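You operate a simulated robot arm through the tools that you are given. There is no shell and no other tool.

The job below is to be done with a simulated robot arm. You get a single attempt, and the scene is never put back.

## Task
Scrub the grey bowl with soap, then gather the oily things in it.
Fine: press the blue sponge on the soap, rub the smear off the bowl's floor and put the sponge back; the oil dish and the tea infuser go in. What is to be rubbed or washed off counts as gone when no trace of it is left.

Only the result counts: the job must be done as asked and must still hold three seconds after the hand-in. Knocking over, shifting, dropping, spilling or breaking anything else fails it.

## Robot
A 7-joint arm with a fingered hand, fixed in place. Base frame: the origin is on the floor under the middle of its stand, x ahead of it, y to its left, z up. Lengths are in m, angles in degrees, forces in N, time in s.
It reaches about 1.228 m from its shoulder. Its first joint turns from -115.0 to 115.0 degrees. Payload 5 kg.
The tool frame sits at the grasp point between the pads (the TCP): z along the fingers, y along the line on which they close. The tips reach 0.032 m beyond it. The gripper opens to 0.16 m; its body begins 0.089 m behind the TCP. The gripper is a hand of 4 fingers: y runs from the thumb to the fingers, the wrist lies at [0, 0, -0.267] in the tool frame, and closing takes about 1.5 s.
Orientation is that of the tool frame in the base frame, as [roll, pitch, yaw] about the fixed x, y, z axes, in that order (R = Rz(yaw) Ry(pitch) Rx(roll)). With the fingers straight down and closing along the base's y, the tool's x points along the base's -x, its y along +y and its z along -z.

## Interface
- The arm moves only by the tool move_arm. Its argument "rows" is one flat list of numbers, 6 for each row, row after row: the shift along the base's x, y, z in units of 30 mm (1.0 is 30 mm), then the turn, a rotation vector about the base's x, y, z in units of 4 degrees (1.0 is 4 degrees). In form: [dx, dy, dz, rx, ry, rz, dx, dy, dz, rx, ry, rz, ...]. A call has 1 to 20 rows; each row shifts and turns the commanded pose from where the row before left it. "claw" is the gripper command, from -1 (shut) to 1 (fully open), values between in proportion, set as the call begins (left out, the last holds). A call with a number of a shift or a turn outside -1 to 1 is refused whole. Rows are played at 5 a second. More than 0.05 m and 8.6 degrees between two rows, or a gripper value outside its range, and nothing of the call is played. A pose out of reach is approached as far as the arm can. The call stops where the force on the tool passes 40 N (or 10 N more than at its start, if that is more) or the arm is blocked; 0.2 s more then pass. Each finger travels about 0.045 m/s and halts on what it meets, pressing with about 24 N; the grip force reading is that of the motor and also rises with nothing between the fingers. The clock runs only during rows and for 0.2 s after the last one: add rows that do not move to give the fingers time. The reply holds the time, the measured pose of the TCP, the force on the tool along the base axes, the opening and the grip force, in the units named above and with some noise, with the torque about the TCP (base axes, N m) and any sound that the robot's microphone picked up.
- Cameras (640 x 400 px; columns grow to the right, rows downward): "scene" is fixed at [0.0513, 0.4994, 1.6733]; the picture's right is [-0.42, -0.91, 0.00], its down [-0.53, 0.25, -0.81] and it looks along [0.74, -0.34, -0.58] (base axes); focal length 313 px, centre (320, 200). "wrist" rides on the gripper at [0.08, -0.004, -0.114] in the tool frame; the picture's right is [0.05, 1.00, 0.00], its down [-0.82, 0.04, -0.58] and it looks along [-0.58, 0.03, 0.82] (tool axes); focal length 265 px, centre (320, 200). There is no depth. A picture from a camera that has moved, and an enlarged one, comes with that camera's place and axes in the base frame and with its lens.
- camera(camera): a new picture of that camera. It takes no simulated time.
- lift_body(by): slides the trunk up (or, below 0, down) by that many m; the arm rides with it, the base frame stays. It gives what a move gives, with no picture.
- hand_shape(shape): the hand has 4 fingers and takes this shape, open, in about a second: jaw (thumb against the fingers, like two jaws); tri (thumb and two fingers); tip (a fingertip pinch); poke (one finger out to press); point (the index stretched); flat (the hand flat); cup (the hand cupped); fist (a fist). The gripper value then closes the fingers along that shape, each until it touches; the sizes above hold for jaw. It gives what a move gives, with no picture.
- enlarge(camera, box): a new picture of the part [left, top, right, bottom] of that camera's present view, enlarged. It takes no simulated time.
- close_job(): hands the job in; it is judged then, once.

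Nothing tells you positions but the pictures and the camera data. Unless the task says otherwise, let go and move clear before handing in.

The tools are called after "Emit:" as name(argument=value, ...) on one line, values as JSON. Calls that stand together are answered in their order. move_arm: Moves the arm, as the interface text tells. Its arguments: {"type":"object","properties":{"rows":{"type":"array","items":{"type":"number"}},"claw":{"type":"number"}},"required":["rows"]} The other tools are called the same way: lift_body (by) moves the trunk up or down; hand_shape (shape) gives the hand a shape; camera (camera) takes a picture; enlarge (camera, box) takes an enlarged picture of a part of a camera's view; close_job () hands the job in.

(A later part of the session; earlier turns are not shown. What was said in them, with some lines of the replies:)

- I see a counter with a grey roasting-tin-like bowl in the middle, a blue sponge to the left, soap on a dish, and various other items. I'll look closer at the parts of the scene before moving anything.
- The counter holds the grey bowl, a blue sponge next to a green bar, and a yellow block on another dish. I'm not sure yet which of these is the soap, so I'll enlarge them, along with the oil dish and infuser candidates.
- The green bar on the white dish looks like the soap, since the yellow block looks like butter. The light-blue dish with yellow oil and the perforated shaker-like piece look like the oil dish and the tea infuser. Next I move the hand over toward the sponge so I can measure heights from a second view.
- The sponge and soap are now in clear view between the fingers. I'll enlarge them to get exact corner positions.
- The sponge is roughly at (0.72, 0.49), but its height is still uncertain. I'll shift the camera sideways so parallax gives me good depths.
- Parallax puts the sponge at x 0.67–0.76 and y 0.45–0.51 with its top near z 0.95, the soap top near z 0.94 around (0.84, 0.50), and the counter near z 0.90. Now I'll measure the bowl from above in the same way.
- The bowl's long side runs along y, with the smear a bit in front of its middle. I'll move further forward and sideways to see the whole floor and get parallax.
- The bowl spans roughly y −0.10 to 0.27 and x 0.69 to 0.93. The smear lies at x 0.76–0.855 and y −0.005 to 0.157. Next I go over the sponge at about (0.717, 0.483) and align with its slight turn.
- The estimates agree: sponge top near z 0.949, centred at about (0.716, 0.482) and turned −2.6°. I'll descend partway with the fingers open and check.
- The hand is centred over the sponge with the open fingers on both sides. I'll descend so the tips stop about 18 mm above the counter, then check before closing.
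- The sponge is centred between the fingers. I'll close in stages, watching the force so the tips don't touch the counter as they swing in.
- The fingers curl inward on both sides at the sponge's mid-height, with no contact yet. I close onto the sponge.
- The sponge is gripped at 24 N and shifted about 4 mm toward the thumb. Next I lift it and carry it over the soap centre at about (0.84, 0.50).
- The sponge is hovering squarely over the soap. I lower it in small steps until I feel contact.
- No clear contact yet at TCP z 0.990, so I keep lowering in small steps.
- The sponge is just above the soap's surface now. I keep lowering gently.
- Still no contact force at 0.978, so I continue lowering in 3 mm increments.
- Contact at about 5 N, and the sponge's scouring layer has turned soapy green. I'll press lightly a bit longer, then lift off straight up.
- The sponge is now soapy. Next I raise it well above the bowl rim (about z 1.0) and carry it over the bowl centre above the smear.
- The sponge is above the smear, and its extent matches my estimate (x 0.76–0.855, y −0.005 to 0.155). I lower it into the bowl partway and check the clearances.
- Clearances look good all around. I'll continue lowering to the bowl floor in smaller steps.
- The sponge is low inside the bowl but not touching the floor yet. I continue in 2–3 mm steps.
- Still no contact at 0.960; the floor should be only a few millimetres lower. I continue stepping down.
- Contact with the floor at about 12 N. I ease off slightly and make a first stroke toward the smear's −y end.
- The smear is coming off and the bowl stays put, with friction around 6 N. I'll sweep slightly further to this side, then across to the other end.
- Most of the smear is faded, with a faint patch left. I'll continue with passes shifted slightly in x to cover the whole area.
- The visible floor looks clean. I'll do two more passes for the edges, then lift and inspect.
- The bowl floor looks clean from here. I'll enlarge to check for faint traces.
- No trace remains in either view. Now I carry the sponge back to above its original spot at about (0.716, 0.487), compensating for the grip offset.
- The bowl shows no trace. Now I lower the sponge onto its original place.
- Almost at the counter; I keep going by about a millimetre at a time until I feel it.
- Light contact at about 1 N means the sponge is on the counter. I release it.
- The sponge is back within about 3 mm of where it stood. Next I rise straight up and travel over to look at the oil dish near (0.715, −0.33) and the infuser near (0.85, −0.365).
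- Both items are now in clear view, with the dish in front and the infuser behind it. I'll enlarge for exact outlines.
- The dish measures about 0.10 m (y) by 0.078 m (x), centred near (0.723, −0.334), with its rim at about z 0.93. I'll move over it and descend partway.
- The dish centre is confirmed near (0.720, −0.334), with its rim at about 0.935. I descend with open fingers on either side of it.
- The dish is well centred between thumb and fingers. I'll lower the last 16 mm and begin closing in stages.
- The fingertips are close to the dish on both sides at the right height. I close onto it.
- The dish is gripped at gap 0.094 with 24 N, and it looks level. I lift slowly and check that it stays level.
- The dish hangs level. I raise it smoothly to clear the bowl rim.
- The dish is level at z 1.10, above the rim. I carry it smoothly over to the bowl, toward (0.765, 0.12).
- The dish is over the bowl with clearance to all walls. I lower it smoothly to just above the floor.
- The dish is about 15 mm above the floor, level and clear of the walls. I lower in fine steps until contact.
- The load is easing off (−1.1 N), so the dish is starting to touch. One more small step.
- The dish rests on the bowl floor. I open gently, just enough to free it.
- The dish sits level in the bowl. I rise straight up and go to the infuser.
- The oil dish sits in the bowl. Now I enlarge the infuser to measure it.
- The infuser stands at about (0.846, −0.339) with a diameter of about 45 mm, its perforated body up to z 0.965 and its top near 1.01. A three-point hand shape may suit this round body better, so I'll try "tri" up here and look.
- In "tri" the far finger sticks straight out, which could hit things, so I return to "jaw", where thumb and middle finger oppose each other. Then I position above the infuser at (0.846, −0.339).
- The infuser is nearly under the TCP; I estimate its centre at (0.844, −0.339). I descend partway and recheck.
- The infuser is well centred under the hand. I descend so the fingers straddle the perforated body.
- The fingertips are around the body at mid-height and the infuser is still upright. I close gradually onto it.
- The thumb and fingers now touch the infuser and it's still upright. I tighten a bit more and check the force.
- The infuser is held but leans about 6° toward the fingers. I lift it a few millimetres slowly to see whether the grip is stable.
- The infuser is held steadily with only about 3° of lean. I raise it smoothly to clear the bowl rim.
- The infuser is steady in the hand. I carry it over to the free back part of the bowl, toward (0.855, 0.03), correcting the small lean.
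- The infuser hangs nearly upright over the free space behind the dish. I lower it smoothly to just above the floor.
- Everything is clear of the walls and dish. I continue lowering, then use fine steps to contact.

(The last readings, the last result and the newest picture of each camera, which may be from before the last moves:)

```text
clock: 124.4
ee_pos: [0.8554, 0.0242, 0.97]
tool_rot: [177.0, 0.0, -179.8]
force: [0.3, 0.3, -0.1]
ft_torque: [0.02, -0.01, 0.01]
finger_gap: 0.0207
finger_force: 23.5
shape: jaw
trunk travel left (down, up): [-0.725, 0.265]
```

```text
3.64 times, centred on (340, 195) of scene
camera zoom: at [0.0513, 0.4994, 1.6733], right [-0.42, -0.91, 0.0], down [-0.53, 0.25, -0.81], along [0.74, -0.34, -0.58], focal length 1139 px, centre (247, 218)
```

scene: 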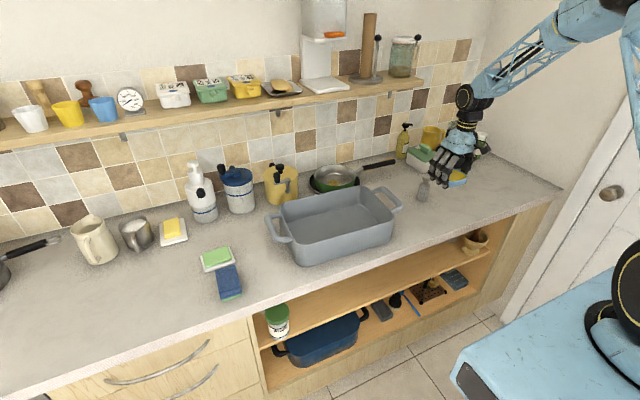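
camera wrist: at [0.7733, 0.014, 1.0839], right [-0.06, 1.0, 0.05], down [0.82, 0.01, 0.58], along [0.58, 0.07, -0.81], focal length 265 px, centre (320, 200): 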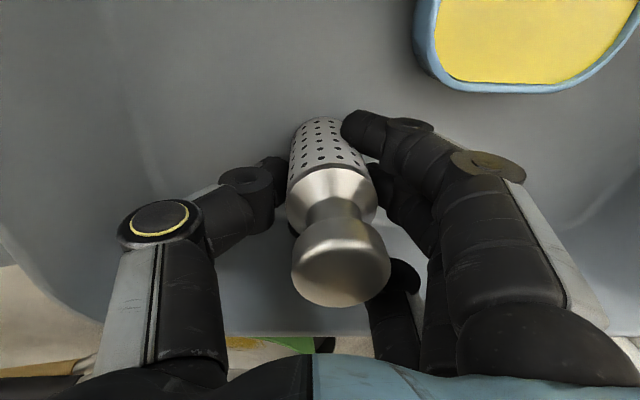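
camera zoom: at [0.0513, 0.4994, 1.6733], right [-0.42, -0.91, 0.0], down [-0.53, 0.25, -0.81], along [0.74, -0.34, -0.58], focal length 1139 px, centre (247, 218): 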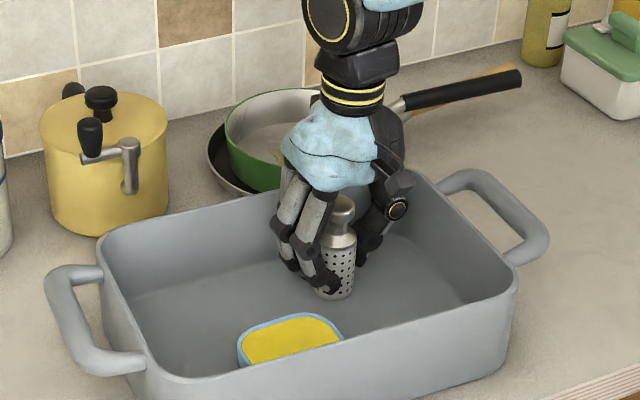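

Still a hair above the floor; I continue by about 1 mm at a time.

Emit:
move_arm(rows=[0, 0, -0.03, 0, 0, 0, 0, 0, -0.02, 0, 0, 0, 0, 0, 0, 0, 0, 0])

Emit:
move_arm(rows=[0, 0, -0.02, 0, 0, 0, 0, 0, -0.02, 0, 0, 0, 0, 0, 0, 0, 0, 0])

```text
clock: 125.2
ee_pos: [0.8542, 0.0246, 0.9702]
tool_rot: [177.0, 0.1, -179.8]
force: [1.5, -0.8, 7.5]
ft_torque: [0.02, 0.12, 0.0]
finger_gap: 0.0207
finger_force: 24.0
shape: jaw
trunk travel left (down, up): [-0.725, 0.265]
```

```text
clock: 126.0
ee_pos: [0.8533, 0.0244, 0.969]
tool_rot: [177.0, 0.1, -179.7]
force: [2.5, -1.3, 15.7]
ft_torque: [0.04, 0.12, 0.01]
finger_gap: 0.0213
finger_force: 24.1
shape: jaw
trunk travel left (down, up): [-0.725, 0.265]
```

The infuser is firmly on the floor. I ease the pressure slightly, then open in small stages.

Emit:
move_arm(rows=[0, 0, 0.03, 0, 0, 0, 0, 0, 0, 0, 0, 0])

Emit:
move_arm(rows=[0, 0, 0, 0, 0, 0, 0, 0, 0, 0, 0, 0, 0, 0, 0, 0, 0, 0, 0, 0, 0, 0, 0, 0], claw=-0.4)

Emit:
camera(camera="wrist")

Emit:
enlarge(camera="scene", box=[270, 140, 410, 250])

```text
clock: 126.6
ee_pos: [0.855, 0.0249, 0.9687]
tool_rot: [177.0, -0.1, -179.8]
force: [2.8, -2.6, 11.5]
ft_torque: [0.01, 0.07, 0.02]
finger_gap: 0.0214
finger_force: 24.1
shape: jaw
trunk travel left (down, up): [-0.725, 0.265]
```

```text
clock: 127.6
ee_pos: [0.8556, 0.0256, 0.9683]
tool_rot: [177.0, 0.0, -179.7]
force: [-0.2, -0.4, -0.9]
ft_torque: [-0.02, -0.03, 0.01]
finger_gap: 0.0473
finger_force: 0.1
shape: jaw
trunk travel left (down, up): [-0.725, 0.265]
```

```text
taken
camera wrist: at [0.7733, 0.0144, 1.0824], right [-0.06, 1.0, 0.05], down [0.82, 0.01, 0.58], along [0.58, 0.07, -0.81], focal length 265 px, centre (320, 200)
```

wrist: 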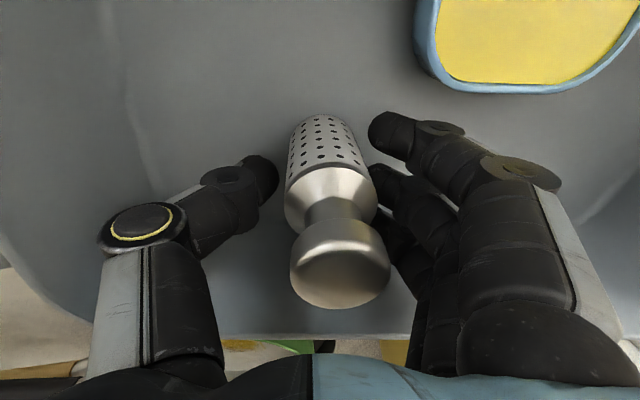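

```text
3.64 times, centred on (340, 195) of scene
camera zoom: at [0.0513, 0.4994, 1.6733], right [-0.42, -0.91, 0.0], down [-0.53, 0.25, -0.81], along [0.74, -0.34, -0.58], focal length 1139 px, centre (247, 218)
```

zoom: 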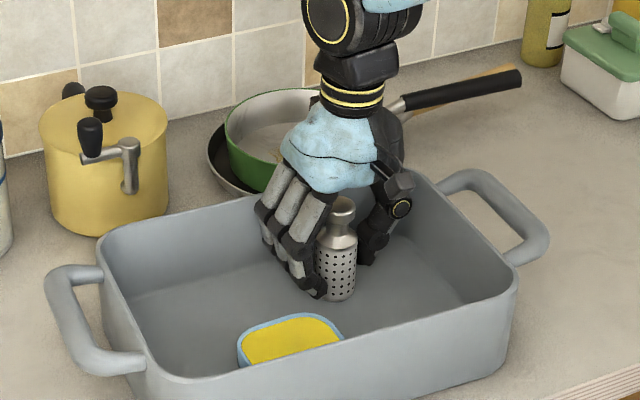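

The infuser is free and standing upright on the bowl floor. I open a little more for clearance, then rise straight up.

Emit:
move_arm(rows=[0, 0, 0, 0, 0, 0, 0, 0, 0, 0, 0, 0, 0, 0, 0, 0, 0, 0, 0, 0, 0, 0, 0, 0], claw=0.0)

Emit:
camera(camera="wrist")

Emit:
enlarge(camera="scene", box=[270, 140, 410, 250])

```text
clock: 128.6
ee_pos: [0.854, 0.026, 0.9684]
tool_rot: [177.0, 0.1, -179.8]
force: [0.0, 0.2, -0.1]
ft_torque: [0.04, -0.01, 0.0]
finger_gap: 0.0793
finger_force: 0.0
shape: jaw
trunk travel left (down, up): [-0.725, 0.265]
```

```text
taken
camera wrist: at [0.7735, 0.0143, 1.0825], right [-0.06, 1.0, 0.05], down [0.82, 0.01, 0.58], along [0.58, 0.07, -0.81], focal length 265 px, centre (320, 200)
```

wrist: 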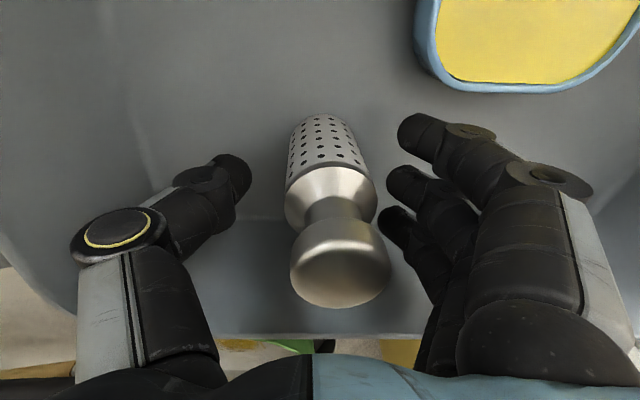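

```text
3.64 times, centred on (340, 195) of scene
camera zoom: at [0.0513, 0.4994, 1.6733], right [-0.42, -0.91, 0.0], down [-0.53, 0.25, -0.81], along [0.74, -0.34, -0.58], focal length 1139 px, centre (247, 218)
```

zoom: 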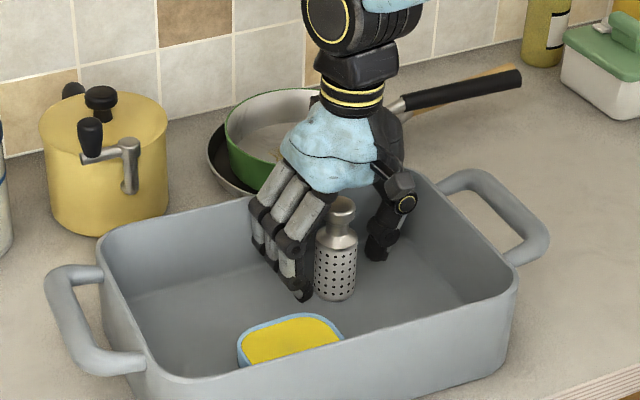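

There is clearance on both sides. I rise straight up out of the bowl.

Emit:
move_arm(rows=[0, 0.1, 0.2, 0, 0, 0, 0, 0, 0.4, 0, 0, 0, 0, 0, 0.5, 0, 0, 0, 0, 0, 0.7, 0, 0, 0, 0, 0, 0.8, 0, 0, 0, 0, 0, 1, 0, 0, 0, 0, 0, 1, 0, 0, 0, 0, 0, 1, 0, 0, 0, 0, 0, 0, 0, 0, 0])

Emit:
camera(camera="wrist")

Emit:
camera(camera="scene")

```text
clock: 130.6
ee_pos: [0.8533, 0.0282, 1.1378]
tool_rot: [177.0, 0.0, -179.7]
force: [-0.3, 0.5, 0.1]
ft_torque: [-0.02, 0.02, -0.04]
finger_gap: 0.0794
finger_force: 0.0
shape: jaw
trunk travel left (down, up): [-0.725, 0.265]
```

```text
taken
camera wrist: at [0.7728, 0.0168, 1.2511], right [-0.06, 1.0, 0.05], down [0.82, 0.01, 0.58], along [0.58, 0.07, -0.81], focal length 265 px, centre (320, 200)
```

wrist: 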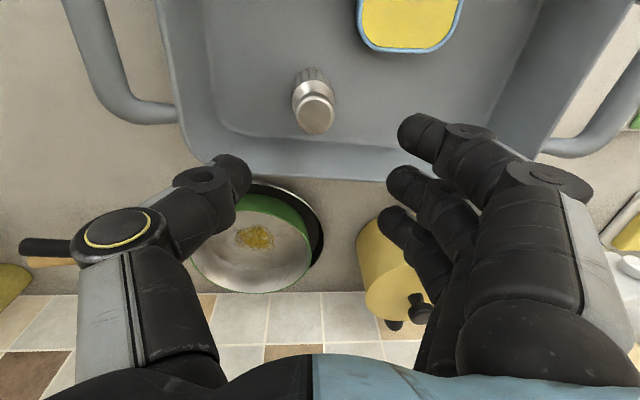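

```text
taken
```

scene: 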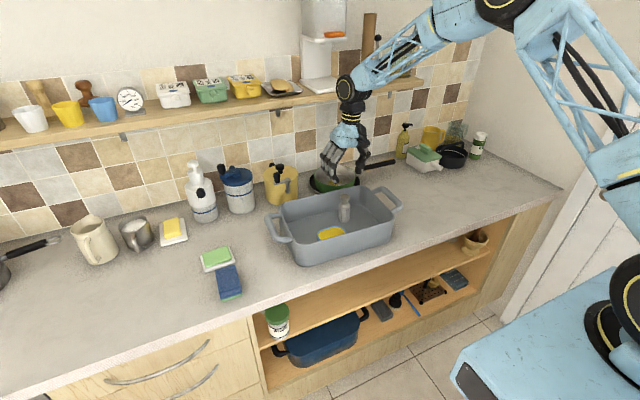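

Both oily things are in the bowl. I move clear, up and back to the start region, to check the bowl floor and the rest of the scene one last time.

Emit:
move_arm(rows=[0, 0, 1, 0, 0, 0, 0, 0, 1, 0, 0, 0, 0, 0, 1, -0.25, 0, 0, -0.5, 0.2, 0.6, -0.25, 0, 0, -1, 0.3, 0, -0.25, 0, 0, -1, 0.3, 0, 0, 0, 0, -1, 0.3, 0, 0, 0, 0, -1, 0.3, 0, 0, 0, 0, -1, 0.3, 0, 0, 0, 0, -1, 0.3, 0, 0, 0, 0, -0.8, 0.3, 0, 0, 0, 0, -0.4, 0, 0, 0, 0, 0, 0, 0, 0, 0, 0, 0], claw=1)

Emit:
camera(camera="wrist")

Emit:
enlarge(camera="wrist", box=[180, 80, 440, 250])

Emit:
camera(camera="scene")

Emit:
enlarge(camera="scene", box=[285, 180, 395, 255])

```text
clock: 133.4
ee_pos: [0.6224, 0.0965, 1.2468]
tool_rot: [-179.9, 0.0, -179.8]
force: [0.2, 0.5, -0.5]
ft_torque: [0.01, 0.01, 0.02]
finger_gap: 0.1596
finger_force: 0.1
shape: jaw
trunk travel left (down, up): [-0.725, 0.265]
```

```text
taken
camera wrist: at [0.5419, 0.0911, 1.361], right [-0.06, 1.0, 0.0], down [0.82, 0.05, 0.58], along [0.58, 0.03, -0.82], focal length 265 px, centre (320, 200)
```

wrist: 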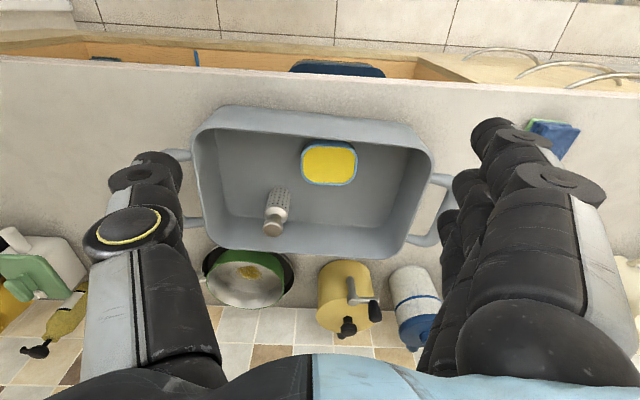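

```text
2.35 times, centred on (310, 165) of wrist
camera zoom: at [0.5419, 0.0911, 1.361], right [-0.06, 1.0, 0.0], down [0.82, 0.05, 0.58], along [0.58, 0.03, -0.82], focal length 624 px, centre (344, 282)
```

zoom: 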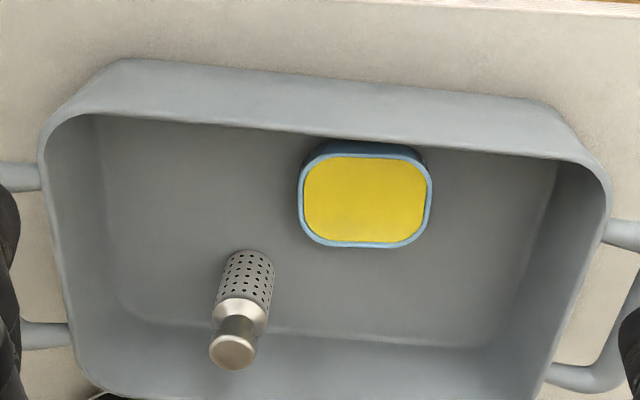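

```text
taken
```

scene: 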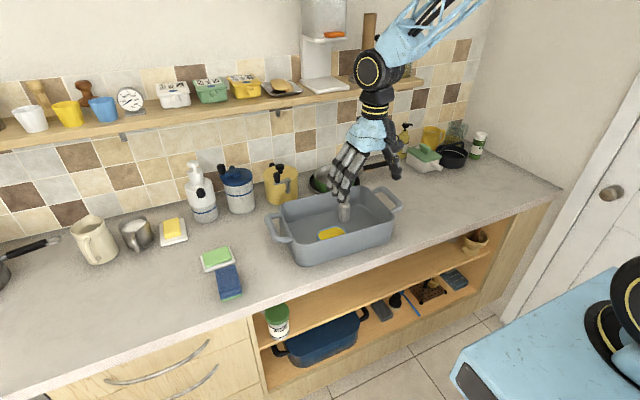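

```text
5.33 times, centred on (340, 218) of scene
camera zoom: at [0.0513, 0.4994, 1.6733], right [-0.42, -0.91, 0.0], down [-0.53, 0.25, -0.81], along [0.74, -0.34, -0.58], focal length 1671 px, centre (213, 107)
```

zoom: 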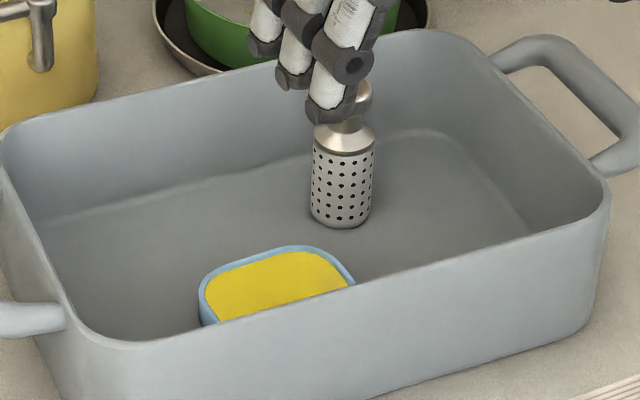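

The bowl floor shows no trace of the smear. The oil dish and the infuser stand in it, the sponge is back by the soap, everything else looks unmoved, and the hand is clear. I hand in the job.

Emit:
close_job()

```text
The job is handed in.
```

The job is handed in. The grey bowl is scrubbed and the oily things are in it.

- **Scrubbing:** I pressed the blue sponge on the green soap bar until it turned soapy, then rubbed the bowl floor. Neither camera showed any trace of the smear afterwards. The dish now covers part of that spot, but I checked the floor before placing it.
- **Sponge:** It is back next to the soap, about 3 mm from where it started.
- **Oily things:** The oil dish sits level on the bowl floor, and I saw no spilled oil. The tea infuser stands upright behind it.
- **Everything else:** In the last pictures nothing else looked moved, and the hand was open and clear of the bowl.

I took the green bar on the white dish as the soap and the yellow block as butter, because nothing was labelled. I haven't seen the verdict.
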